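You operate a simulated robot arm through the tools that you are given. There is no shell and no other tool.

You run a simulated robot arm. Do the job below in one go: nothing can be reset, and whatever is moved stays where it is left.

TASK
Adjust the haze meter until the black-capped reference cell reads 20 %.
Fine: power on, press test, turn the adjust knob; then cell into the green tray and power off.

It is judged by the outcome, as a careful person would: the job done as asked, and still so three seconds after it is handed in. It fails if anything else is knocked over, pushed out of place, dropped, spilled or broken.

THE ROBOT
A 7-joint arm with a fingered hand, fixed in place. Base frame: the origin is on the floor under the middle of its stand, x ahead of it, y to its left, z up; the work surface is at about z = 860. Lengths are in mm, angles in degrees, forces in N, time in s.
With the tool pointing down near the work surface it reaches from about 200 to 800 mm from the base axis. Its first joint turns from -166.0 to 166.0 degrees. Payload 4.9 kg.
Tool frame: the origin (TCP) lies between the finger pads and is the grasp point; the fingertips stand 32 mm ahead of it; z points along the fingers, y is the line along which they close. The gripper opens to 192 mm; its body begins 89 mm behind the TCP. The gripper is a hand of 3 fingers: y runs from the thumb to the fingers, the wrist lies at [0, 0, -267] in the tool frame, and closing takes about 1.5 s.
Orientation is that of the tool frame in the base frame, as [roll, pitch, yaw] about the fixed x, y, z axes, in that order (R = Rz(yaw) Ry(pitch) Rx(roll)). With the fingers straight down and closing along the base's y, the tool's x points along the base's -x, its y along +y and its z along -z.

THE INTERFACE
- The arm moves only by the tool drive_tool. Its argument "steps" is a list of rows, each an object of numbers (a shift or turn left out is 0, a gripper value left out holds the last): "claw": the opening in per cent of the stroke, from 0 (shut) to 100 (fully open); "tx", "ty", "tz": the shift along the tool's x, y, z in units of 400 mm (1.0 is 400 mm); "ax", "ay", "az": the turn, a rotation vector about the tool's x, y, z in units of 45 degrees (1.0 is 45 degrees). In form: [{"claw": .., "tx": .., "ty": .., "tz": .., "ax": .., "ay": .., "az": ..}, ...]. A call has 1 to 20 rows; each row is the pose to reach, as a shift and turn from the pose commanded when the call began, along the tool's axes at that moment. A call with a number of a shift or a turn outside -1 to 1 is refused whole. Each row takes 0.2 s and may step no farther than 50 mm and 8.6 degrees from the row before; otherwise, or with a gripper value out of range, the whole call is refused. A pose out of reach is approached as far as the arm can. The call stops where the force on the tool passes 40 N (or 10 N more than at its start, if that is more) or the arm is blocked; 0.2 s more then pass. The fingers move at their own pace (about 153 mm/s each) and stop on an object; they squeeze with about 31 N. The grip force told is the motor's: it shows also when the fingers shut on nothing. Time passes only in rows, and 0.2 s behind the last, so rows that repeat a pose let the fingers close. The reply holds the time, the measured pose of the TCP, the force on the tool along the base axes, the opening and the grip force, in the units named above and with some noise, with the torque about the TCP (base axes, N m) and any sound that the robot's microphone picked up.
- Cameras (640 x 400 px; columns grow to the right, rows downward): "scene" is fixed at [218.8, -650.6, 1660.7]; the picture's right is [0.98, -0.18, 0.00], its down [-0.09, -0.49, -0.86] and it looks along [0.15, 0.85, -0.50] (base axes); focal length 328 px, centre (320, 200). "wrist" rides on the gripper at [80, -46, -113] in the tool frame; the picture's right is [0.50, 0.87, 0.00], its down [-0.67, 0.39, -0.63] and it looks along [-0.55, 0.32, 0.78] (tool axes); focal length 226 px, centre (320, 200). There is no depth. A picture from a camera that has moved, and an enlarged one, comes with that camera's place and axes in the base frame and with its lens.
- snapshot(camera): a new picture of that camera. The clock stands still meanwhile.
- hand_shape(shape): the hand has 3 fingers and takes this shape, open, in about a second: jaw (thumb against the fingers, like two jaws); tri (thumb and two fingers); tip (a fingertip pinch); poke (one finger out to press); point (the index stretched); flat (the hand flat); cup (the hand cupped); fist (a fist). The gripper value then closes the fingers along that shape, each until it touches; the sizes above hold for jaw. It gives what a move gives, with no picture.
- inspect(camera, box): a new picture of the part [left, top, right, bottom] of that camera's present view, enlarged. The clock stands still meanwhile.
- hand_in(): hands the job in; it is judged then, once.

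Places have to be worked out from the pictures, the camera data and where the tool is seen. Open the gripper and draw the arm clear of the work before you hand the job in, unless the task says otherwise.

The tools are called after ">>>" as name(argument=value, ...) on one line, values as JSON. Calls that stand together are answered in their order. drive_tool: Moves the arm, as the interface text tells. Its arguments: {"type":"object","properties":{"steps":{"type":"array"}},"required":["steps"]} The other tools are called the same way: hand_shape (shape) gives the hand a shape; snapshot (camera) takes a picture; inspect (camera, box) takes an enlarged picture of a part of a camera's view; hand_in () hands the job in.

At the start:

```text
clock: 0.0
position: [348.7, 360.0, 1258.1]
ee_rot: [-180.0, 0.0, 180.0]
force: [-0.2, 0.9, 0.2]
moment: [0.0, 0.02, 0.01]
grip_width: 191.8
grip_force: 0.0
shape: jaw
```

scene: 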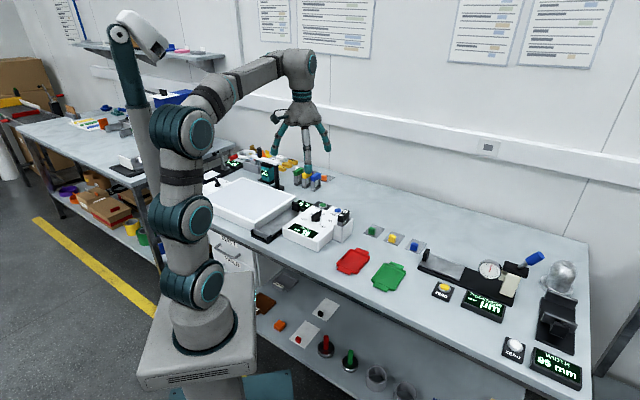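
wrist: 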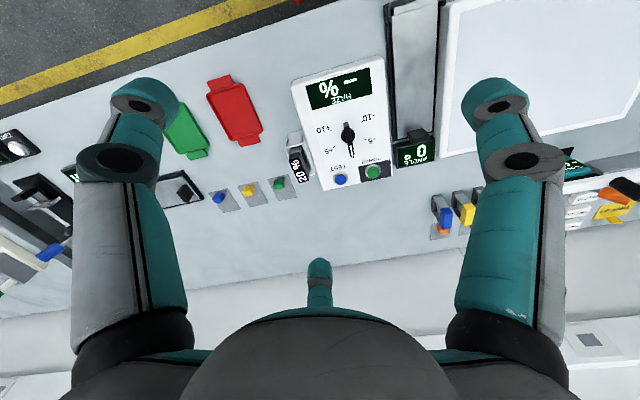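

I'll look closer at the haze meter area in both cameras before moving.

>>> inspect(camera="scene", box=[230, 160, 430, 300])

>>> inspect(camera="wrist", box=[150, 40, 450, 230])

```text
2.86 times, centred on (330, 230) of scene
camera zoom: at [218.8, -650.6, 1660.7], right [0.98, -0.18, 0.0], down [-0.09, -0.49, -0.86], along [0.15, 0.85, -0.5], focal length 938 px, centre (291, 114)
```

zoom: 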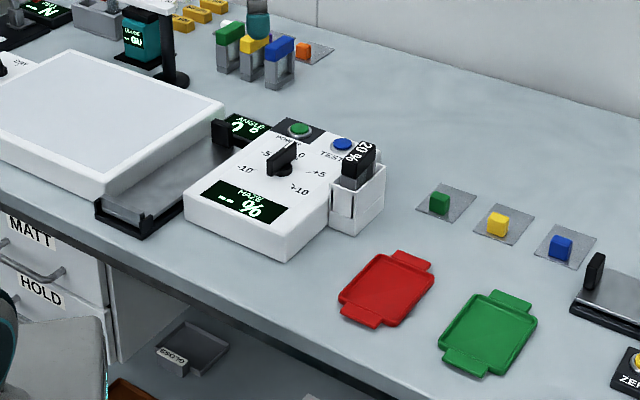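

```text
2.11 times, centred on (300, 135) of wrist
camera zoom: at [269.0, 313.6, 1370.4], right [-0.5, 0.87, 0.0], down [0.67, 0.39, 0.63], along [0.55, 0.32, -0.78], focal length 476 px, centre (362, 337)
```

zoom: 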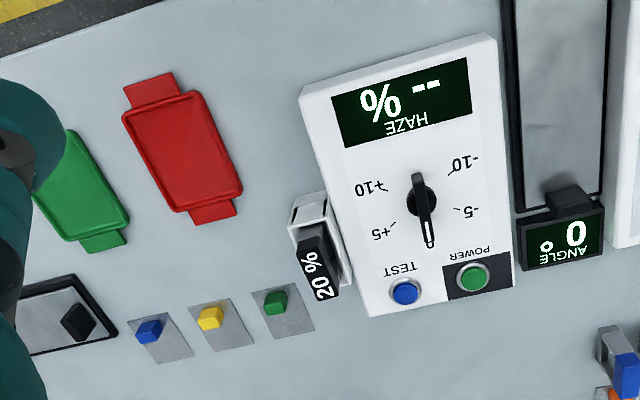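

The meter sits around (410–500, 460–560) with its right side along base (0.7,-0.7), POWER ≈ (450,567), TEST ≈ (505,512), knob ≈ (407,468). The cell with the 20 % black cap is standing in the holder on the meter's right side. I'll give the hand the poke shape, high above everything, to see where its finger stands.

>>> hand_shape(shape="poke")

>>> snapshot(camera="wrist")

>>> inspect(camera="scene", box=[230, 40, 390, 200])

```text
clock: 0.9
position: [348.9, 360.5, 1257.1]
ee_rot: [180.0, 0.0, 179.9]
force: [0.4, -0.1, 0.6]
moment: [-0.03, -0.01, 0.02]
grip_width: 0.0
grip_force: 0.1
shape: poke
```

```text
taken
camera wrist: at [269.0, 313.6, 1370.4], right [-0.5, 0.87, 0.0], down [0.67, 0.39, 0.63], along [0.55, 0.32, -0.78], focal length 226 px, centre (320, 200)
```

wrist: 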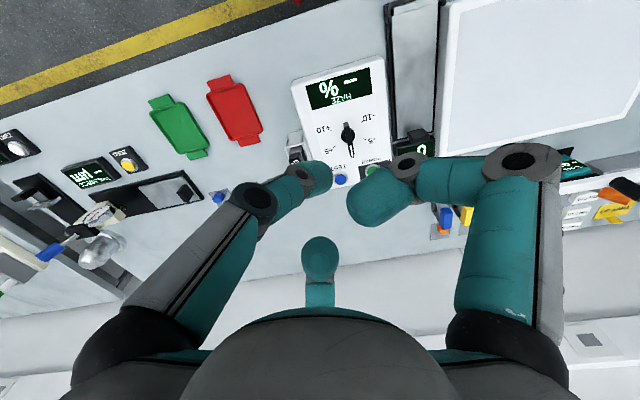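

```text
2.50 times, centred on (310, 120) of scene
camera zoom: at [218.8, -650.6, 1660.7], right [0.98, -0.18, 0.0], down [-0.09, -0.49, -0.86], along [0.15, 0.85, -0.5], focal length 820 px, centre (345, 400)
```

zoom: 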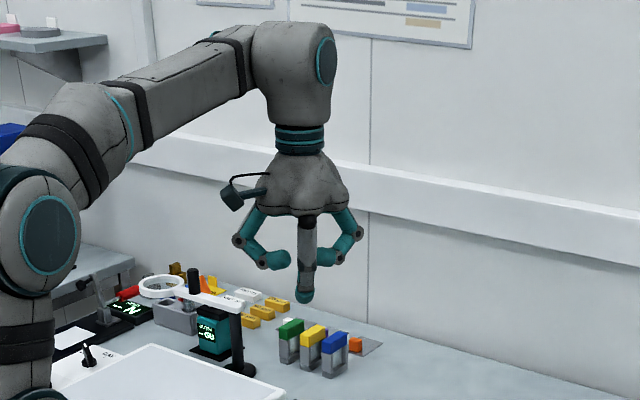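

The thumb looks to be the stretched finger, with its tip near the tool axis. I'll enlarge the wrist view to locate the tip.

>>> inspect(camera="wrist", box=[230, 100, 430, 225])

>>> inspect(camera="scene", box=[280, 110, 340, 170])

```text
3.20 times, centred on (330, 162) of wrist
camera zoom: at [269.0, 313.6, 1370.4], right [-0.5, 0.87, 0.0], down [0.67, 0.39, 0.63], along [0.55, 0.32, -0.78], focal length 723 px, centre (288, 320)
```

zoom: 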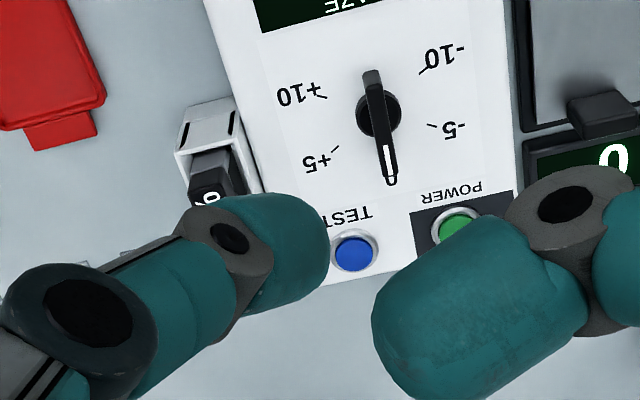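

```text
6.67 times, centred on (310, 140) of scene
camera zoom: at [218.8, -650.6, 1660.7], right [0.98, -0.18, 0.0], down [-0.09, -0.49, -0.86], along [0.15, 0.85, -0.5], focal length 2188 px, centre (387, 600)
```

zoom: 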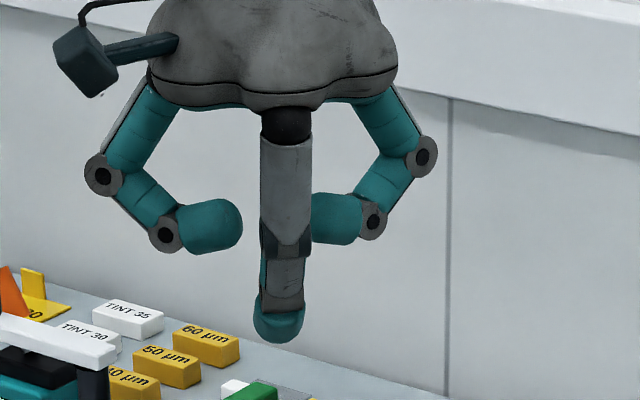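

The poke tip is close to the tool axis, about 32 mm ahead of the TCP. Triangulating both views gives POWER ≈ (450, 563, 917) and TEST ≈ (505, 507, 917), so I'll hover about 110 mm above POWER and check.

>>> drive_tool(steps=[{"tx": -0.036, "ty": 0.0725, "tz": 0.0707}, {"tx": -0.072, "ty": 0.145, "tz": 0.1414}, {"tx": -0.108, "ty": 0.2175, "tz": 0.2121}, {"tx": -0.145, "ty": 0.29, "tz": 0.2828}, {"tx": -0.181, "ty": 0.3625, "tz": 0.3535}, {"tx": -0.217, "ty": 0.435, "tz": 0.424}, {"tx": -0.2533, "ty": 0.5075, "tz": 0.495}, {"tx": -0.2533, "ty": 0.5075, "tz": 0.495}])

>>> snapshot(camera="wrist")

>>> inspect(camera="scene", box=[260, 130, 380, 250])

```text
clock: 2.7
position: [449.1, 562.1, 1060.3]
ee_rot: [-179.9, 0.0, -179.9]
force: [-0.2, -0.1, -0.8]
moment: [0.01, -0.03, 0.0]
grip_width: 0.0
grip_force: 0.1
shape: poke
```

```text
taken
camera wrist: at [370.5, 516.9, 1172.0], right [-0.5, 0.87, 0.0], down [0.67, 0.39, 0.63], along [0.55, 0.32, -0.78], focal length 226 px, centre (320, 200)
```

wrist: 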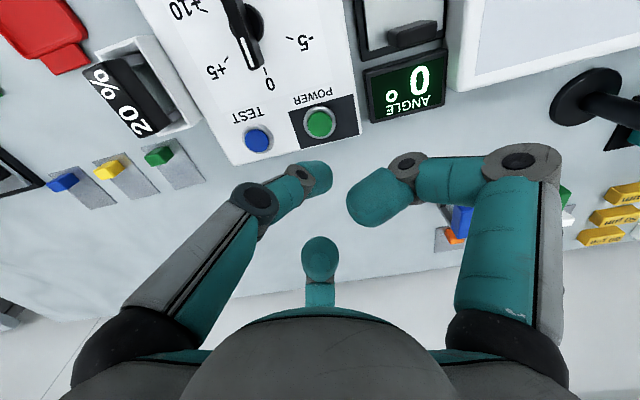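

```text
3.33 times, centred on (320, 190) of scene
camera zoom: at [218.8, -650.6, 1660.7], right [0.98, -0.18, 0.0], down [-0.09, -0.49, -0.86], along [0.15, 0.85, -0.5], focal length 1094 px, centre (320, 233)
```

zoom: 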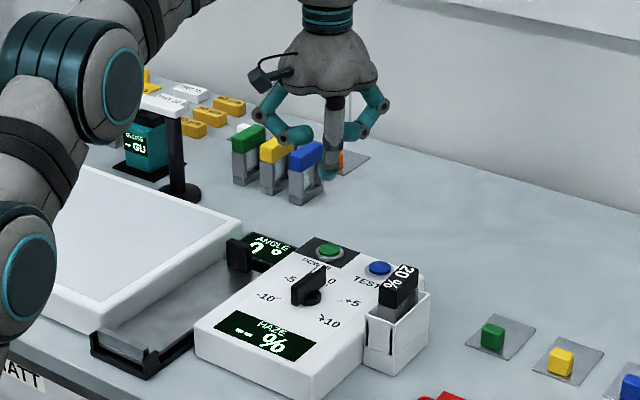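

From this closer view POWER is at about (451, 563) and TEST at about (507, 509), in agreement with before. The poke tip seems about 40 mm ahead of the TCP and a few mm toward +y, so I'll go down to about 25 mm above the button and look again.

>>> drive_tool(steps=[{"tx": -0.005, "ty": -0.005, "tz": 0.0625}, {"tx": -0.01, "ty": -0.01, "tz": 0.125}, {"tx": -0.01, "ty": -0.01, "tz": 0.1875}, {"tx": -0.01, "ty": -0.01, "tz": 0.1875}])

>>> inspect(camera="wrist", box=[220, 80, 420, 205])

>>> inspect(camera="scene", box=[280, 150, 370, 240])

```text
clock: 3.7
position: [454.6, 558.3, 985.2]
ee_rot: [180.0, 0.0, -180.0]
force: [-0.4, 0.1, -1.0]
moment: [-0.02, 0.02, 0.0]
grip_width: 0.0
grip_force: 0.1
shape: poke
```

```text
3.20 times, centred on (320, 142) of wrist
camera zoom: at [374.7, 512.8, 1097.5], right [-0.5, 0.87, 0.0], down [0.67, 0.39, 0.63], along [0.55, 0.32, -0.78], focal length 723 px, centre (320, 384)
```

zoom: 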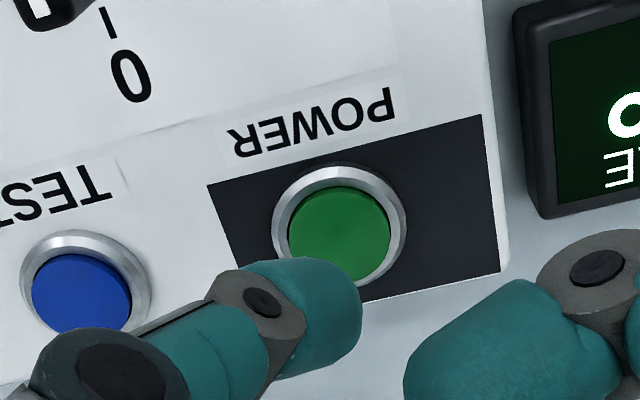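

```text
4.44 times, centred on (325, 195) of scene
camera zoom: at [218.8, -650.6, 1660.7], right [0.98, -0.18, 0.0], down [-0.09, -0.49, -0.86], along [0.15, 0.85, -0.5], focal length 1458 px, centre (298, 222)
```

zoom: 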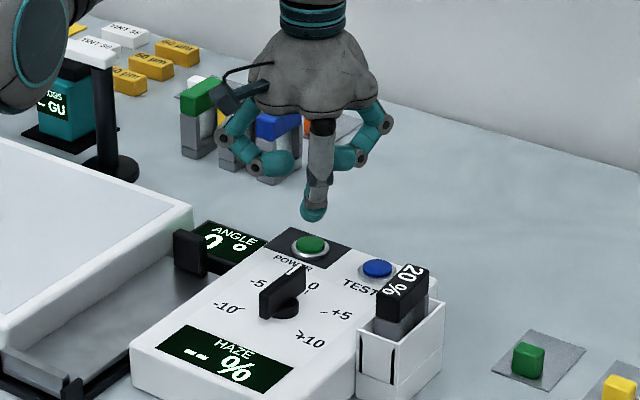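

The tip's rounded end appears at about (452, 556), so it is roughly 7 mm short of the button centre in y. I'll shift +6 in y and descend to just above the button.

>>> drive_tool(steps=[{"tx": 0.002, "ty": 0.015, "tz": 0.0}, {"tx": 0.002, "ty": 0.015, "tz": 0.03}, {"tx": 0.002, "ty": 0.015, "tz": 0.0575}, {"tx": 0.002, "ty": 0.015, "tz": 0.065}, {"tx": 0.002, "ty": 0.015, "tz": 0.065}])

>>> inspect(camera="scene", box=[280, 150, 370, 240])

>>> inspect(camera="wrist", box=[220, 80, 420, 205])

```text
clock: 4.9
position: [451.7, 564.7, 958.1]
ee_rot: [180.0, 0.1, 180.0]
force: [0.4, 0.0, 0.4]
moment: [0.02, 0.02, 0.04]
grip_width: 0.0
grip_force: 0.1
shape: poke
```

```text
4.44 times, centred on (325, 195) of scene
camera zoom: at [218.8, -650.6, 1660.7], right [0.98, -0.18, 0.0], down [-0.09, -0.49, -0.86], along [0.15, 0.85, -0.5], focal length 1458 px, centre (298, 222)
```

zoom: 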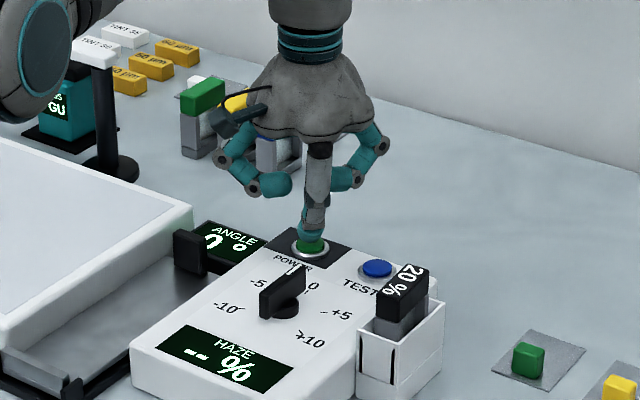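

```text
3.20 times, centred on (320, 142) of wrist
camera zoom: at [373.5, 519.0, 1071.1], right [-0.5, 0.87, 0.0], down [0.67, 0.39, 0.63], along [0.55, 0.32, -0.78], focal length 723 px, centre (320, 384)
```

zoom: 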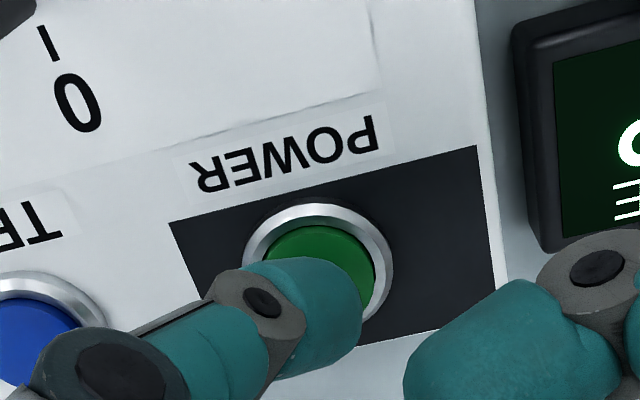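

The tip now covers the button well in both views. I'll press in slow 1 mm rows and watch the force and sound.

>>> drive_tool(steps=[{"tz": 0.0025}, {"tz": 0.005}, {"tz": 0.0075}, {"tz": 0.01}, {"tz": 0.0125}, {"tz": 0.015}])

```text
clock: 6.3
position: [451.9, 564.3, 951.7]
ee_rot: [180.0, -0.1, 179.9]
force: [0.0, -0.2, 0.3]
moment: [0.01, -0.01, -0.04]
grip_width: 0.0
grip_force: 0.2
shape: poke
```

No contact yet at TCP z = 951.7. I'll continue down slowly.

>>> drive_tool(steps=[{"tz": 0.0025}, {"tz": 0.005}, {"tz": 0.0075}, {"tz": 0.01}])

>>> inspect(camera="wrist", box=[220, 80, 420, 205])

>>> inspect(camera="scene", box=[280, 180, 350, 250])

```text
clock: 7.3
position: [453.7, 564.1, 949.3]
ee_rot: [-180.0, 0.0, 180.0]
force: [-1.1, -0.1, 5.0]
moment: [0.0, 0.1, 0.01]
grip_width: 0.0
grip_force: 0.1
shape: poke
heard: click
```

```text
3.20 times, centred on (320, 142) of wrist
camera zoom: at [373.5, 518.7, 1062.1], right [-0.5, 0.87, 0.0], down [0.67, 0.39, 0.63], along [0.55, 0.32, -0.77], focal length 723 px, centre (320, 384)
```

zoom: 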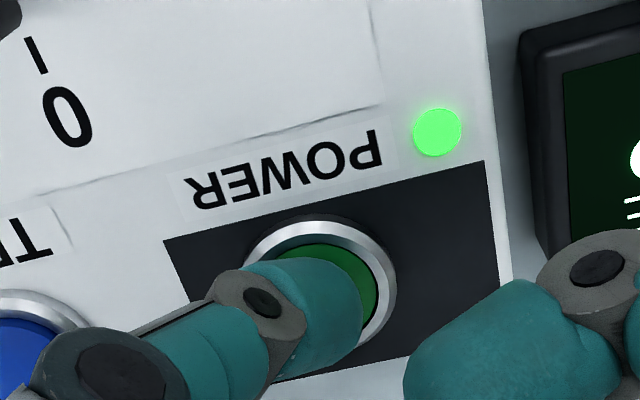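

```text
5.71 times, centred on (315, 215) of scene
camera zoom: at [218.8, -650.6, 1660.7], right [0.98, -0.18, 0.0], down [-0.09, -0.49, -0.86], along [0.15, 0.85, -0.5], focal length 1875 px, centre (349, 114)
```

zoom: 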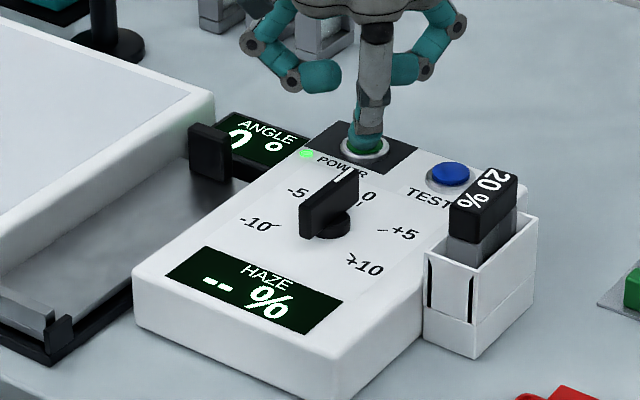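

The click was heard and the green POWER light is on. I'll lift 30 mm and shift over to TEST, about (+56, -55) away.

>>> drive_tool(steps=[{"tz": -0.035}, {"tz": -0.075}, {"tx": -0.07, "ty": -0.069, "tz": -0.075}, {"tx": -0.14, "ty": -0.1375, "tz": -0.075}, {"tx": -0.14, "ty": -0.1375, "tz": -0.03}, {"tx": -0.14, "ty": -0.1375, "tz": -0.03}])

>>> inspect(camera="wrist", box=[220, 80, 420, 205])

>>> inspect(camera="scene", box=[280, 180, 350, 250])

```text
clock: 8.7
position: [508.5, 507.6, 961.0]
ee_rot: [-180.0, 0.0, -180.0]
force: [-0.6, 0.4, 0.1]
moment: [-0.01, 0.0, 0.03]
grip_width: 0.2
grip_force: 0.1
shape: poke
```

```text
3.20 times, centred on (320, 142) of wrist
camera zoom: at [429.5, 462.7, 1073.5], right [-0.5, 0.87, 0.0], down [0.67, 0.39, 0.63], along [0.55, 0.32, -0.78], focal length 723 px, centre (320, 384)
```

zoom: 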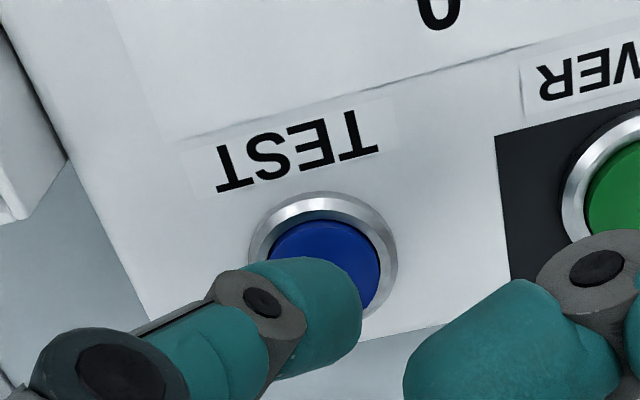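

```text
5.71 times, centred on (315, 215) of scene
camera zoom: at [218.8, -650.6, 1660.7], right [0.98, -0.18, 0.0], down [-0.09, -0.49, -0.86], along [0.15, 0.85, -0.5], focal length 1875 px, centre (349, 114)
```

zoom: 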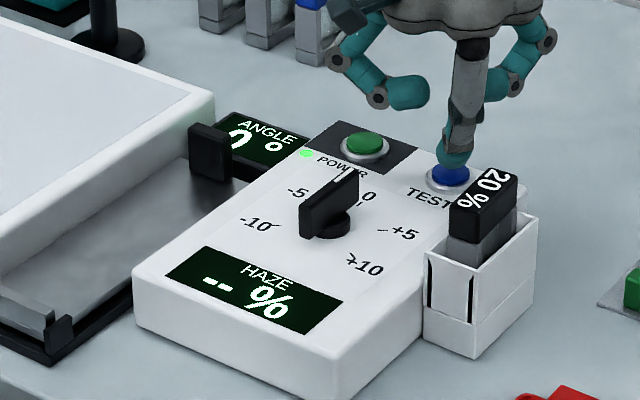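

The tip sits over TEST just as it did over POWER. I'll press it: 8 mm quickly, then 1 mm rows down to the same depth.

>>> drive_tool(steps=[{"tz": 0.01}, {"tz": 0.02}, {"tz": 0.0225}, {"tz": 0.025}, {"tz": 0.0275}, {"tz": 0.03}, {"tz": 0.03}])

>>> inspect(camera="scene", box=[280, 180, 350, 250])

```text
clock: 10.3
position: [508.8, 509.2, 949.2]
ee_rot: [179.9, 0.1, 180.0]
force: [0.6, -0.6, 6.6]
moment: [-0.06, 0.0, 0.04]
grip_width: 0.1
grip_force: 0.0
shape: poke
heard: click
```

```text
5.71 times, centred on (315, 215) of scene
camera zoom: at [218.8, -650.6, 1660.7], right [0.98, -0.18, 0.0], down [-0.09, -0.49, -0.86], along [0.15, 0.85, -0.5], focal length 1875 px, centre (349, 114)
```

zoom: 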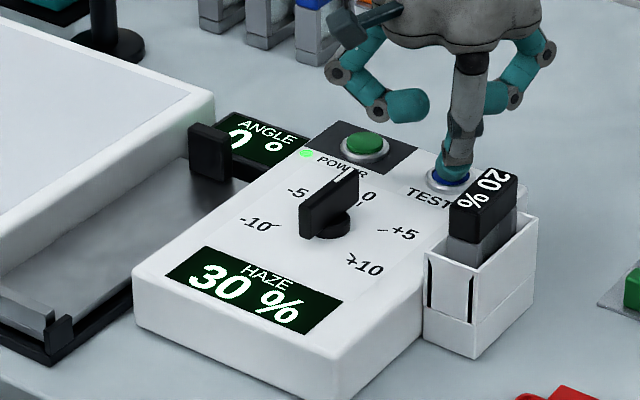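

The display reads 30 % with the knob at 0, so it has to come down by 10. I'll lift away from TEST and move to where the wrist camera can see the knob and its scale from above.

>>> drive_tool(steps=[{"tz": -0.1}, {"tz": -0.2}, {"tz": -0.3}, {"tz": -0.375}, {"tx": 0.0995, "ty": -0.056, "tz": -0.35}, {"tx": 0.199, "ty": -0.1125, "tz": -0.326}, {"tx": 0.298, "ty": -0.169, "tz": -0.3}, {"tx": 0.3975, "ty": -0.225, "tz": -0.277}, {"tx": 0.3975, "ty": -0.225, "tz": -0.277}])

>>> hand_shape(shape="tip")

>>> snapshot(camera="wrist")

>>> snapshot(camera="scene")

```text
clock: 12.3
position: [349.4, 418.9, 1059.4]
ee_rot: [-180.0, 0.0, 180.0]
force: [-0.6, 0.7, 0.2]
moment: [0.0, 0.0, 0.01]
grip_width: 0.0
grip_force: 0.0
shape: poke
```

```text
clock: 13.2
position: [349.9, 419.4, 1059.3]
ee_rot: [180.0, 0.1, -179.9]
force: [0.7, 0.4, 0.2]
moment: [0.0, -0.03, 0.02]
grip_width: 192.1
grip_force: 0.0
shape: tip
```

```text
taken
camera wrist: at [270.9, 373.9, 1171.6], right [-0.5, 0.87, 0.0], down [0.67, 0.39, 0.63], along [0.55, 0.32, -0.78], focal length 226 px, centre (320, 200)
```

wrist: 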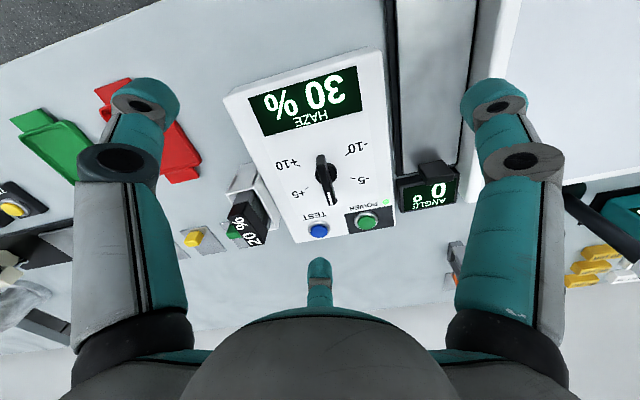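

```text
taken
```

scene: 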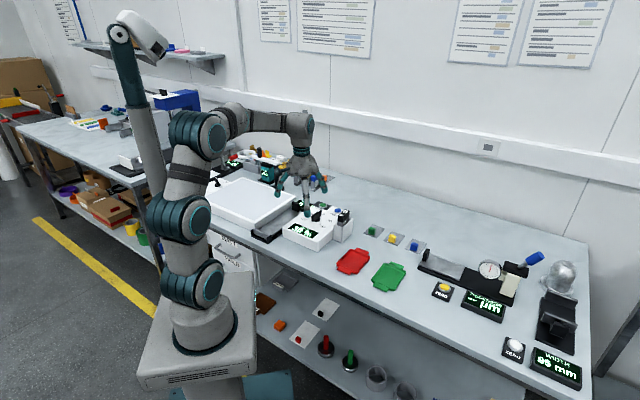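

The display still reads 30 %. I'll zoom on the knob and cell to locate them.

>>> inspect(camera="wrist", box=[220, 40, 420, 260])

>>> inspect(camera="wrist", box=[270, 130, 390, 220])

```text
1.82 times, centred on (320, 150) of wrist
camera zoom: at [270.9, 373.9, 1171.6], right [-0.5, 0.87, 0.0], down [0.67, 0.39, 0.63], along [0.55, 0.32, -0.78], focal length 411 px, centre (320, 291)
```

zoom: 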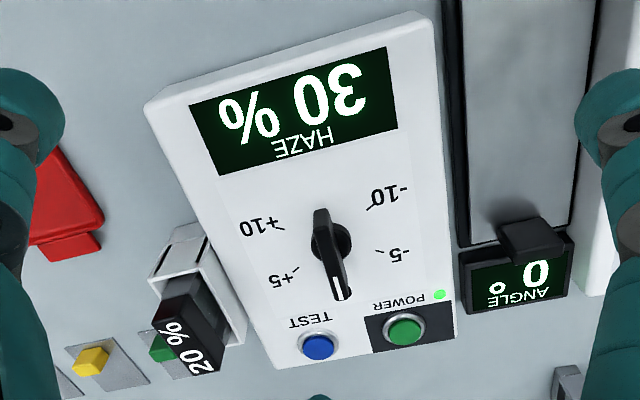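

```text
4.44 times, centred on (330, 175) of wrist
camera zoom: at [270.9, 373.9, 1171.6], right [-0.5, 0.87, 0.0], down [0.67, 0.39, 0.63], along [0.55, 0.32, -0.78], focal length 1005 px, centre (276, 311)
```

zoom: 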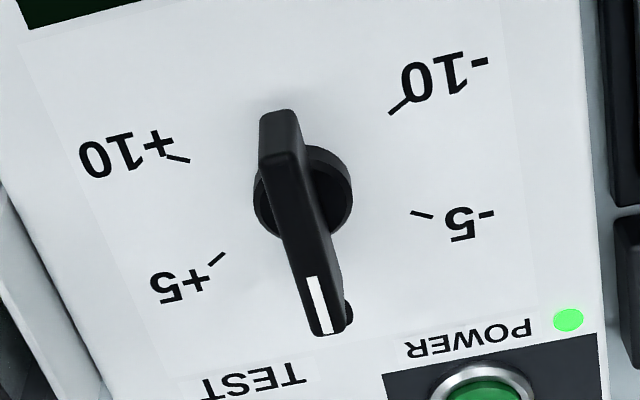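

Tick positions give the knob axis at about (409.5, 463) with 60° per 5 units: -10 is 120° counter-clockwise from 0. Before choosing a grip I'll see how the fingers close in this "tip" shape.

>>> drive_tool(steps=[{"claw": 15}, {"claw": 15}, {"claw": 15}, {"claw": 15}, {"claw": 15}])

>>> snapshot(camera="wrist")

>>> inspect(camera="scene", box=[260, 130, 360, 230])

```text
clock: 14.4
position: [349.9, 419.5, 1060.2]
ee_rot: [-180.0, 0.0, 180.0]
force: [0.3, -0.5, 0.6]
moment: [-0.01, 0.0, -0.01]
grip_width: 29.4
grip_force: 0.1
shape: tip
```

```text
taken
camera wrist: at [270.9, 373.9, 1171.7], right [-0.5, 0.87, 0.0], down [0.67, 0.39, 0.63], along [0.55, 0.32, -0.78], focal length 226 px, centre (320, 200)
```

wrist: 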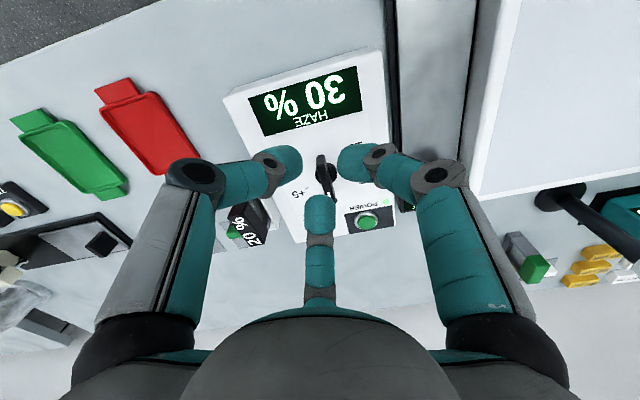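

```text
4.00 times, centred on (310, 180) of scene
camera zoom: at [218.8, -650.6, 1660.7], right [0.98, -0.18, 0.0], down [-0.09, -0.49, -0.86], along [0.15, 0.85, -0.5], focal length 1313 px, centre (360, 280)
```

zoom: 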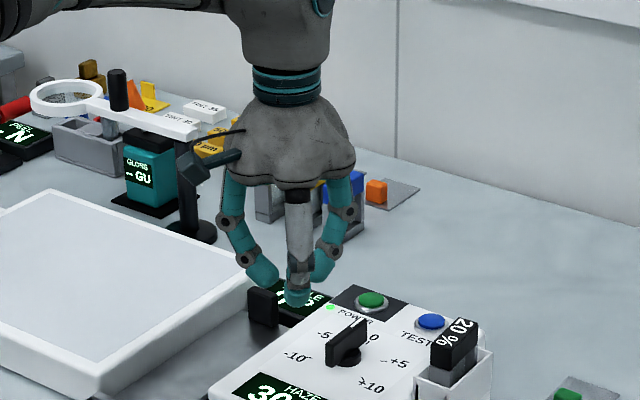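

In "tip" the three fingers converge radially, like a chuck. I'll compare with how "jaw" closes.

>>> hand_shape(shape="jaw")

>>> drive_tool(steps=[{"claw": 15}, {"claw": 15}, {"claw": 15}, {"claw": 15}, {"claw": 15}])

>>> snapshot(camera="wrist")

>>> inspect(camera="scene", box=[260, 130, 360, 230])

```text
clock: 15.3
position: [350.5, 420.4, 1059.7]
ee_rot: [179.9, -0.1, 179.9]
force: [0.2, 0.7, -0.9]
moment: [0.02, 0.03, -0.03]
grip_width: 191.9
grip_force: 0.0
shape: jaw
```

```text
clock: 16.5
position: [350.8, 418.1, 1059.2]
ee_rot: [179.9, 0.0, 180.0]
force: [0.1, 0.0, -0.9]
moment: [-0.01, -0.02, 0.0]
grip_width: 29.1
grip_force: 0.0
shape: jaw
```

```text
taken
camera wrist: at [270.9, 373.9, 1171.6], right [-0.5, 0.87, 0.0], down [0.67, 0.39, 0.63], along [0.55, 0.32, -0.78], focal length 226 px, centre (320, 200)
```

wrist: 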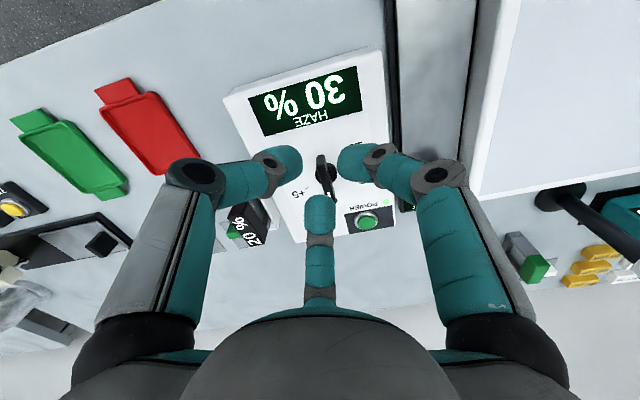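

```text
4.00 times, centred on (310, 180) of scene
camera zoom: at [218.8, -650.6, 1660.7], right [0.98, -0.18, 0.0], down [-0.09, -0.49, -0.86], along [0.15, 0.85, -0.5], focal length 1313 px, centre (360, 280)
```

zoom: 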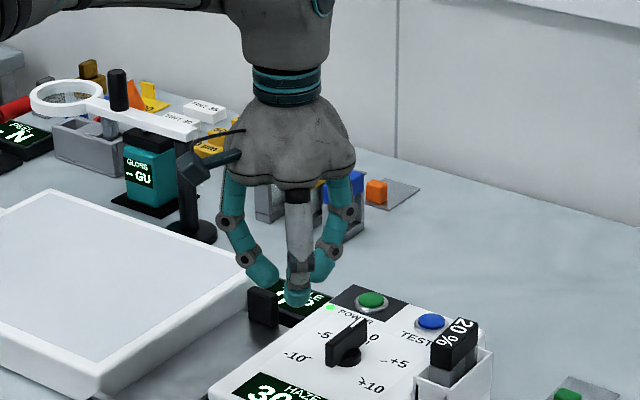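

Both shapes converge the same way: thumb on one side and two fingers at ±25 mm on the other, which suits the ~65 × 10 mm knob bar lying along 45°. I'll open to 45 %, move above the knob axis and yaw +45° so the thumb and fingers straddle the bar.

>>> drive_tool(steps=[{"claw": 45, "tx": -0.021, "ty": 0.0155, "az": -0.1429}, {"claw": 45, "tx": -0.042, "ty": 0.031, "az": -0.2857}, {"claw": 45, "tx": -0.0635, "ty": 0.0465, "az": -0.4286}, {"claw": 45, "tx": -0.085, "ty": 0.062, "az": -0.5714}, {"claw": 45, "tx": -0.106, "ty": 0.0775, "az": -0.7143}, {"claw": 45, "tx": -0.127, "ty": 0.093, "az": -0.8571}, {"claw": 45, "tx": -0.148, "ty": 0.108, "az": -1.0}, {"claw": 45, "tx": -0.148, "ty": 0.108, "az": -1.0}])

>>> snapshot(camera="wrist")

>>> inspect(camera="scene", box=[260, 130, 380, 250])

```text
clock: 18.3
position: [408.3, 462.1, 1059.3]
ee_rot: [180.0, 0.0, -134.9]
force: [0.8, -0.3, -1.0]
moment: [-0.01, -0.01, -0.02]
grip_width: 85.9
grip_force: 0.0
shape: jaw
```

```text
taken
camera wrist: at [385.5, 374.3, 1172.5], right [-0.97, 0.26, 0.0], down [0.2, 0.75, 0.63], along [0.16, 0.61, -0.78], focal length 226 px, centre (320, 200)
```

wrist: 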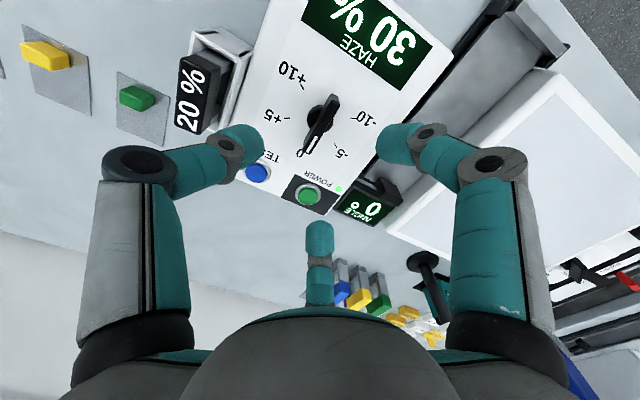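

```text
3.33 times, centred on (320, 190) of scene
camera zoom: at [218.8, -650.6, 1660.7], right [0.98, -0.18, 0.0], down [-0.09, -0.49, -0.86], along [0.15, 0.85, -0.5], focal length 1094 px, centre (320, 233)
```

zoom: 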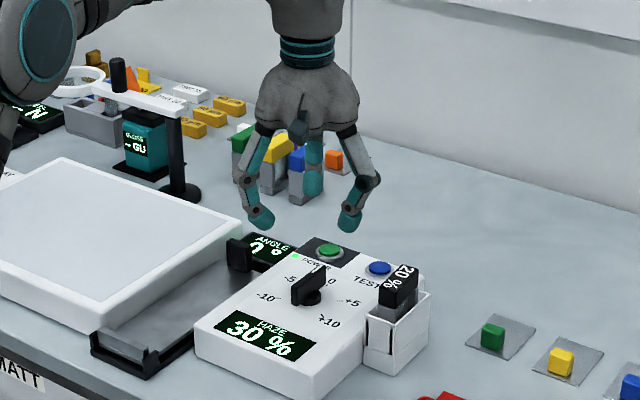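

I'll zoom on the knob from here to check the axis position and bar direction.

>>> inspect(camera="wrist", box=[260, 60, 400, 160])

```text
4.00 times, centred on (330, 110) of wrist
camera zoom: at [385.5, 374.3, 1172.5], right [-0.97, 0.26, 0.0], down [0.2, 0.75, 0.63], along [0.16, 0.61, -0.78], focal length 904 px, centre (280, 560)
```

zoom: 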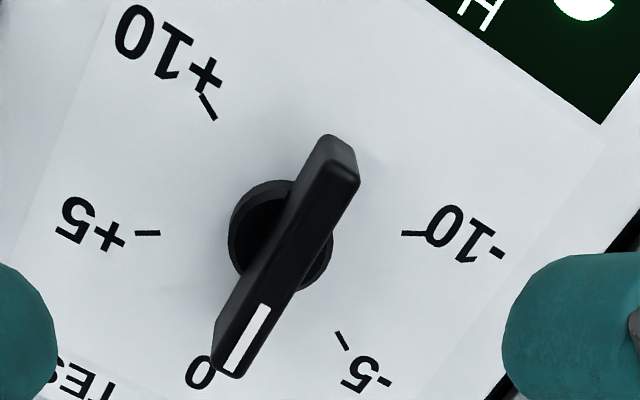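

Both views agree: knob axis ≈ (409, 463), panel z ≈ 908, bar top ≈ 935, bar along 45°. Before gripping I'll check in the air that the wrist can turn the needed +120° from here.

>>> drive_tool(steps=[{"az": -0.1666}, {"az": -0.3333}, {"az": -0.5}, {"az": -0.6666}, {"az": -0.8333}, {"az": -1.0}])

>>> drive_tool(steps=[{"az": -0.1666}, {"az": -0.3333}, {"az": -0.5}, {"az": -0.6666}, {"az": -0.8333}, {"az": -1.0}])

>>> drive_tool(steps=[{"az": -0.1666}, {"az": -0.3333}, {"az": -0.5}, {"az": -0.6666}, {"az": -0.6666}])

```text
clock: 19.7
position: [410.2, 461.7, 1060.2]
ee_rot: [-180.0, 0.0, -89.9]
force: [-1.0, 0.2, -0.3]
moment: [-0.02, -0.02, 0.0]
grip_width: 85.6
grip_force: 0.0
shape: jaw
```

```text
clock: 21.1
position: [408.8, 462.9, 1060.5]
ee_rot: [-180.0, 0.0, -44.8]
force: [1.0, -0.7, 1.0]
moment: [0.0, 0.0, -0.02]
grip_width: 86.1
grip_force: 0.1
shape: jaw
```

```text
clock: 22.3
position: [294.4, 498.7, 1033.9]
ee_rot: [-178.8, -5.6, -24.7]
force: [-0.6, -0.3, 0.2]
moment: [0.0, -0.01, 0.0]
grip_width: 86.3
grip_force: 0.1
shape: jaw
out of reach, approached as far as the arm can: row 1, 2, 3, 4, 5
```

The wrist reaches its limit near yaw -45, so this direction isn't usable past there. I'll unwind the other way and grasp the bar with the thumb on the opposite side (yaw +45), where a +120° turn ends at about 165, well inside the range.

>>> drive_tool(steps=[{"az": 0.1666}, {"az": 0.3333}, {"az": 0.5}, {"az": 0.6666}, {"az": 0.8333}, {"az": 1.0}])

>>> drive_tool(steps=[{"az": 0.1666}, {"az": 0.3333}, {"az": 0.5}, {"az": 0.6666}, {"az": 0.8333}, {"az": 1.0}])

>>> drive_tool(steps=[{"az": 0.1666}, {"az": 0.3333}, {"az": 0.5}, {"az": 0.6666}, {"az": 0.8333}, {"az": 1.0}])

```text
clock: 23.7
position: [295.1, 497.7, 1036.4]
ee_rot: [-175.2, -3.1, -69.9]
force: [0.2, -0.9, 0.4]
moment: [0.03, 0.0, 0.0]
grip_width: 86.3
grip_force: 0.1
shape: jaw
```

```text
clock: 25.1
position: [295.0, 498.7, 1033.8]
ee_rot: [-174.4, 1.2, -114.7]
force: [-0.9, 0.5, 0.5]
moment: [0.01, -0.01, -0.01]
grip_width: 86.7
grip_force: 0.0
shape: jaw
```

```text
clock: 26.5
position: [293.6, 497.1, 1035.5]
ee_rot: [-177.0, 4.7, -159.7]
force: [0.0, 0.1, 0.2]
moment: [-0.01, 0.0, 0.02]
grip_width: 86.6
grip_force: 0.1
shape: jaw
```

The commanded pose was left at the out-of-reach compromise: (294, 498, 1035) with a tilt of about 5.6°. I'll take out the tilt first with a small rotation about tool x/y and then check.

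>>> drive_tool(steps=[{"ax": -0.0338, "ay": 0.0527}, {"ax": -0.0675, "ay": 0.1056}, {"ax": -0.0675, "ay": 0.1056}])

```text
clock: 27.3
position: [294.2, 497.8, 1034.9]
ee_rot: [-179.9, 0.0, -159.6]
force: [0.3, 0.1, 0.4]
moment: [-0.04, -0.02, -0.01]
grip_width: 86.4
grip_force: 0.0
shape: jaw
```

Vertical again at (294, 498, 1035), yaw -159.6. Now I'll translate back above the knob while turning toward yaw +45 the long way round.

>>> drive_tool(steps=[{"tx": -0.0398, "ty": -0.0303, "tz": -0.0105, "az": 0.1666}, {"tx": -0.0796, "ty": -0.0605, "tz": -0.021, "az": 0.3333}, {"tx": -0.1194, "ty": -0.0908, "tz": -0.0315, "az": 0.5}, {"tx": -0.1591, "ty": -0.1211, "tz": -0.042, "az": 0.6666}, {"tx": -0.1989, "ty": -0.1513, "tz": -0.052, "az": 0.8333}, {"tx": -0.2387, "ty": -0.1816, "tz": -0.0625, "az": 1.0}, {"tx": -0.2387, "ty": -0.1816, "tz": -0.0625, "az": 1.0}])

>>> drive_tool(steps=[{"az": 0.1666}, {"az": 0.3333}, {"az": 0.5}, {"az": 0.6666}, {"az": 0.8333}, {"az": 1.0}])

>>> drive_tool(steps=[{"az": 0.1666}, {"az": 0.3333}, {"az": 0.5}, {"az": 0.6666}, {"az": 0.8333}, {"az": 1.0}])

```text
clock: 28.9
position: [408.7, 463.0, 1061.2]
ee_rot: [-179.9, 0.0, 155.3]
force: [-0.5, -0.5, 0.4]
moment: [0.01, 0.02, -0.04]
grip_width: 86.2
grip_force: 0.2
shape: jaw
```

```text
clock: 30.3
position: [408.4, 462.4, 1059.7]
ee_rot: [180.0, 0.2, 110.2]
force: [0.0, 0.5, -0.6]
moment: [0.04, 0.01, 0.04]
grip_width: 86.3
grip_force: 0.0
shape: jaw
```

```text
clock: 31.7
position: [409.1, 462.1, 1060.3]
ee_rot: [179.9, 0.1, 65.2]
force: [-0.4, 0.1, -0.6]
moment: [-0.03, -0.01, 0.03]
grip_width: 86.6
grip_force: 0.0
shape: jaw
```

Reaching fine at yaw 65. I'll do the last 20° and look.

>>> drive_tool(steps=[{"az": 0.15}, {"az": 0.3}, {"az": 0.45}, {"az": 0.45}])

>>> snapshot(camera="wrist")

>>> inspect(camera="scene", box=[260, 130, 380, 250])

```text
clock: 32.7
position: [409.0, 462.8, 1060.0]
ee_rot: [179.9, 0.0, 45.0]
force: [0.4, -0.6, 0.4]
moment: [0.0, -0.02, -0.03]
grip_width: 86.3
grip_force: 0.0
shape: jaw
```

```text
taken
camera wrist: at [432.9, 552.4, 1172.4], right [0.97, -0.26, 0.0], down [-0.2, -0.75, 0.63], along [-0.16, -0.61, -0.77], focal length 226 px, centre (320, 200)
```

wrist: 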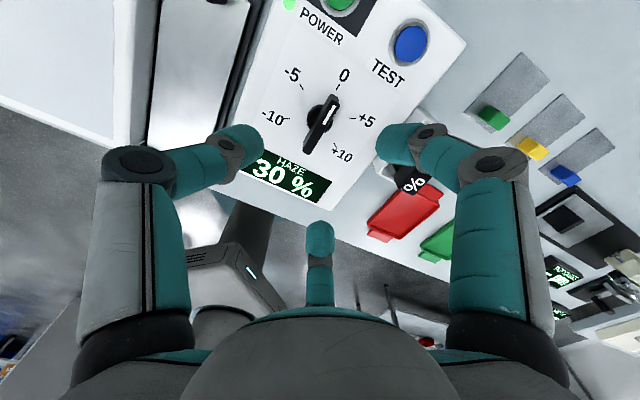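

```text
3.33 times, centred on (320, 190) of scene
camera zoom: at [218.8, -650.6, 1660.7], right [0.98, -0.18, 0.0], down [-0.09, -0.49, -0.86], along [0.15, 0.85, -0.5], focal length 1094 px, centre (320, 233)
```

zoom: 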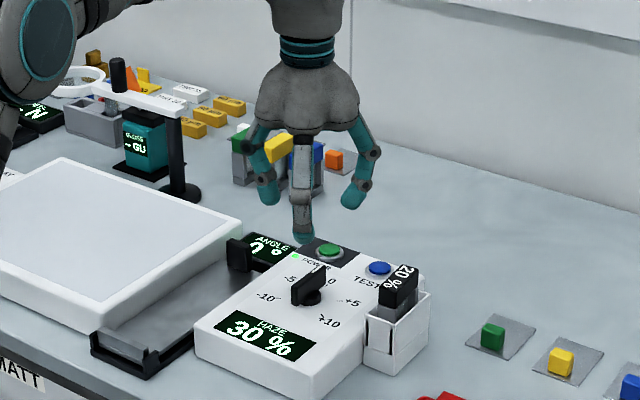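

The fingers now straddle the bar, with the display in view. I'll descend to z ≈ 975 and check the clearance around the knob.

>>> drive_tool(steps=[{"tz": 0.1}, {"tz": 0.19}, {"tz": 0.2125}, {"tz": 0.2125}])

>>> inspect(camera="wrist", box=[180, 60, 460, 260])

>>> inspect(camera="scene", box=[270, 160, 370, 250])

```text
clock: 33.7
position: [408.5, 461.1, 974.4]
ee_rot: [179.8, 0.0, 45.2]
force: [-0.1, 1.2, -0.1]
moment: [0.01, 0.01, 0.0]
grip_width: 86.3
grip_force: 0.0
shape: jaw
```

```text
2.00 times, centred on (320, 160) of wrist
camera zoom: at [432.8, 551.9, 1087.2], right [0.97, -0.26, 0.0], down [-0.2, -0.75, 0.63], along [-0.16, -0.61, -0.77], focal length 452 px, centre (320, 280)
```

zoom: 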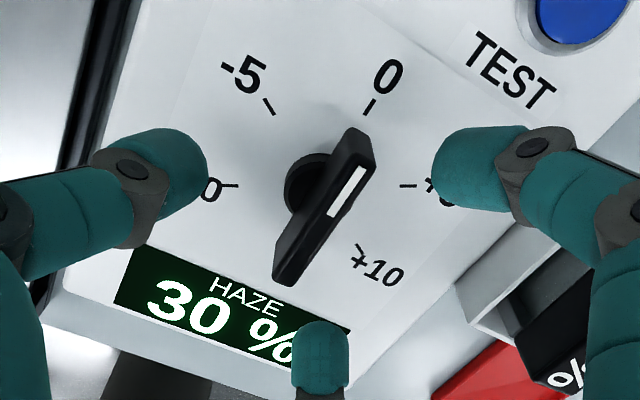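

```text
4.44 times, centred on (320, 205) of scene
camera zoom: at [218.8, -650.6, 1660.7], right [0.98, -0.18, 0.0], down [-0.09, -0.49, -0.86], along [0.15, 0.85, -0.5], focal length 1458 px, centre (320, 178)
```

zoom: 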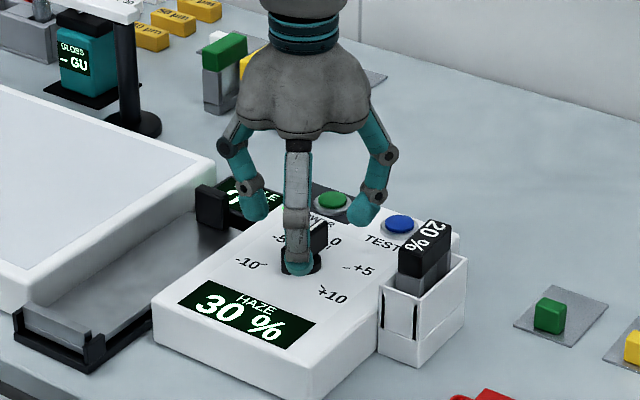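

Clearances are good: the thumb and both fingers are 15–40 mm from the bar and the tips are about 30 mm above the panel. I'll go down to z ≈ 951 (tips ~7 mm above the panel) and close on the bar.

>>> drive_tool(steps=[{"tx": 0.0025, "tz": 0.02}, {"tx": 0.0025, "tz": 0.04}, {"tx": 0.0025, "tz": 0.06}, {"tx": 0.0025, "tz": 0.06}])

>>> drive_tool(steps=[{"claw": 35}, {"claw": 28}, {"claw": 22}, {"claw": 16}, {"claw": 10}, {"claw": 5}, {"claw": 5}])

>>> inspect(camera="wrist", box=[180, 60, 460, 260])

>>> inspect(camera="scene", box=[270, 160, 370, 250])

```text
clock: 34.7
position: [409.1, 462.5, 951.9]
ee_rot: [179.9, 0.1, 45.1]
force: [-0.1, -0.1, 0.3]
moment: [0.0, -0.01, 0.0]
grip_width: 86.4
grip_force: 0.0
shape: jaw
```

```text
clock: 36.3
position: [408.8, 462.4, 951.8]
ee_rot: [179.9, -0.1, 45.1]
force: [6.6, -5.4, 2.4]
moment: [-0.13, -0.14, 0.01]
grip_width: 10.5
grip_force: 0.0
shape: jaw
```

```text
2.00 times, centred on (320, 160) of wrist
camera zoom: at [433.5, 552.6, 1063.7], right [0.97, -0.26, 0.0], down [-0.2, -0.75, 0.63], along [-0.16, -0.61, -0.77], focal length 452 px, centre (320, 280)
```

zoom: 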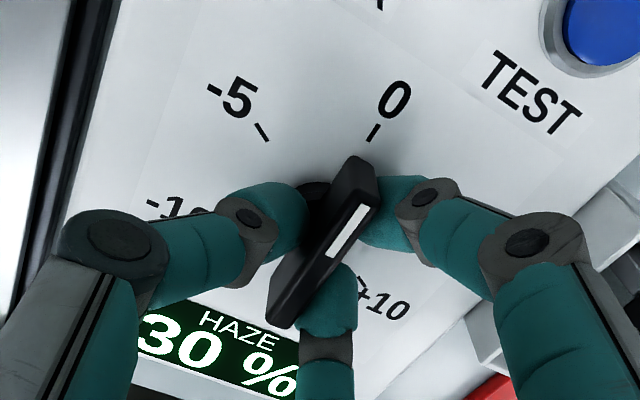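

```text
4.44 times, centred on (320, 205) of scene
camera zoom: at [218.8, -650.6, 1660.7], right [0.98, -0.18, 0.0], down [-0.09, -0.49, -0.86], along [0.15, 0.85, -0.5], focal length 1458 px, centre (320, 178)
```

zoom: 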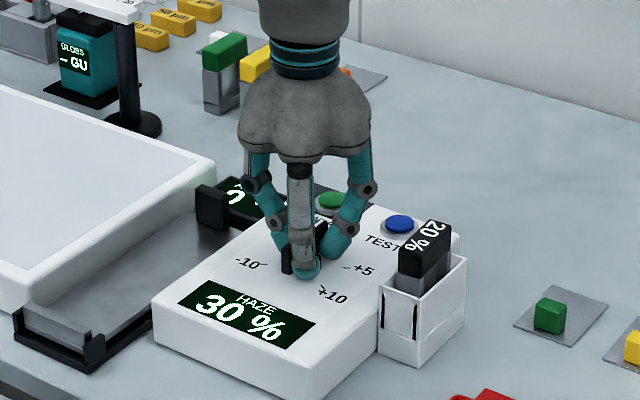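

All three fingers are on the bar, but there is a sideways load of about 8 N, so the fingers press more than the thumb. I'll shift the tool ~1 mm toward +y while closing fully to centre it.

>>> drive_tool(steps=[{"claw": 3, "ty": 0.0025}, {"claw": 0, "ty": 0.003}, {"claw": 0, "ty": 0.003}, {"claw": 0, "ty": 0.003}])

>>> inspect(camera="wrist", box=[180, 60, 460, 260])

```text
clock: 37.3
position: [409.7, 461.9, 950.2]
ee_rot: [179.9, 0.0, 45.1]
force: [2.7, 1.0, -11.1]
moment: [0.03, 0.0, 0.0]
grip_width: 8.5
grip_force: 31.4
shape: jaw
```

```text
2.00 times, centred on (320, 160) of wrist
camera zoom: at [433.9, 551.9, 1062.5], right [0.97, -0.26, 0.0], down [-0.2, -0.75, 0.63], along [-0.16, -0.61, -0.77], focal length 452 px, centre (320, 280)
```

zoom: 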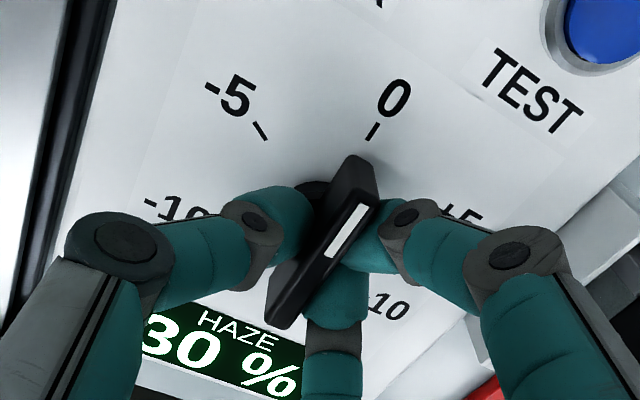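

The grip is firm (31 N) and the sideways load is gone. I'll turn counter-clockwise by 15° first and watch the reading.

>>> drive_tool(steps=[{"az": -0.0833}, {"az": -0.1667}, {"az": -0.25}, {"az": -0.3333}, {"az": -0.3333}])

>>> inspect(camera="wrist", box=[180, 60, 460, 260])

>>> inspect(camera="scene", box=[270, 160, 370, 250])

```text
clock: 38.5
position: [410.7, 462.1, 951.1]
ee_rot: [179.9, 0.2, 60.2]
force: [0.1, 1.1, -13.8]
moment: [0.07, 0.05, 0.02]
grip_width: 7.9
grip_force: 31.2
shape: jaw
```

```text
2.00 times, centred on (320, 160) of wrist
camera zoom: at [410.4, 555.2, 1062.9], right [1.0, 0.0, 0.0], down [0.0, -0.77, 0.63], along [0.0, -0.63, -0.77], focal length 452 px, centre (320, 280)
```

zoom: 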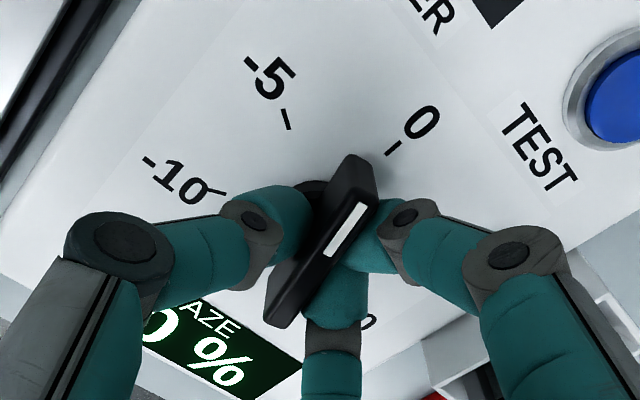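

```text
4.44 times, centred on (320, 205) of scene
camera zoom: at [218.8, -650.6, 1660.7], right [0.98, -0.18, 0.0], down [-0.09, -0.49, -0.86], along [0.15, 0.85, -0.5], focal length 1458 px, centre (320, 178)
```

zoom: 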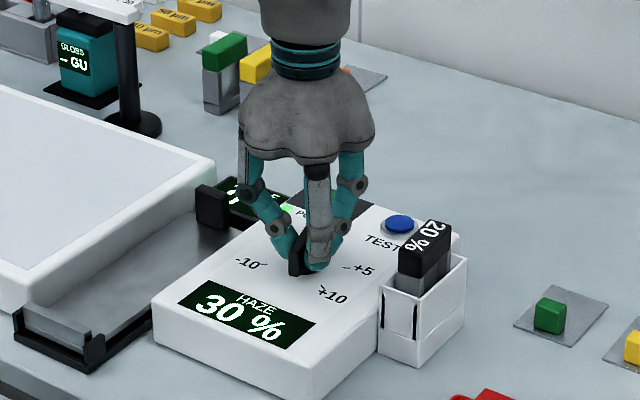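

The knob turned 15° but the display still shows 30 %, so it evidently samples only on TEST. I'll carry on turning toward the -10 mark (120° in all), checking the forces on the way.

>>> drive_tool(steps=[{"az": -0.1333}, {"az": -0.2667}, {"az": -0.4}, {"az": -0.5333}, {"az": -0.6667}, {"az": -0.8}, {"az": -0.9333}, {"az": -1.0}])

>>> inspect(camera="wrist", box=[180, 60, 460, 260])

>>> inspect(camera="scene", box=[270, 160, 370, 250])

```text
clock: 40.3
position: [411.3, 463.6, 950.9]
ee_rot: [180.0, 0.2, 105.2]
force: [-2.7, 11.3, -15.4]
moment: [0.21, 0.16, -0.01]
grip_width: 7.8
grip_force: 30.8
shape: jaw
```

```text
2.00 times, centred on (320, 160) of wrist
camera zoom: at [345.3, 528.5, 1063.2], right [0.7, 0.71, 0.0], down [0.55, -0.55, 0.63], along [0.45, -0.45, -0.77], focal length 452 px, centre (320, 280)
```

zoom: 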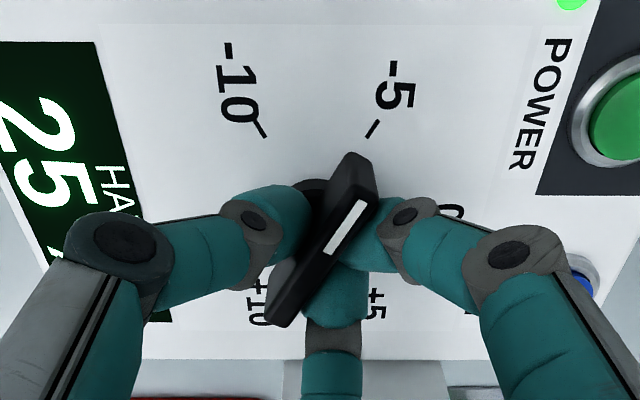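

```text
4.44 times, centred on (320, 205) of scene
camera zoom: at [218.8, -650.6, 1660.7], right [0.98, -0.18, 0.0], down [-0.09, -0.49, -0.86], along [0.15, 0.85, -0.5], focal length 1458 px, centre (320, 178)
```

zoom: 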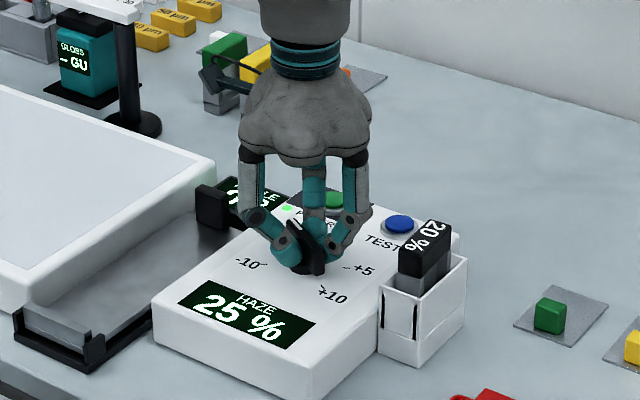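

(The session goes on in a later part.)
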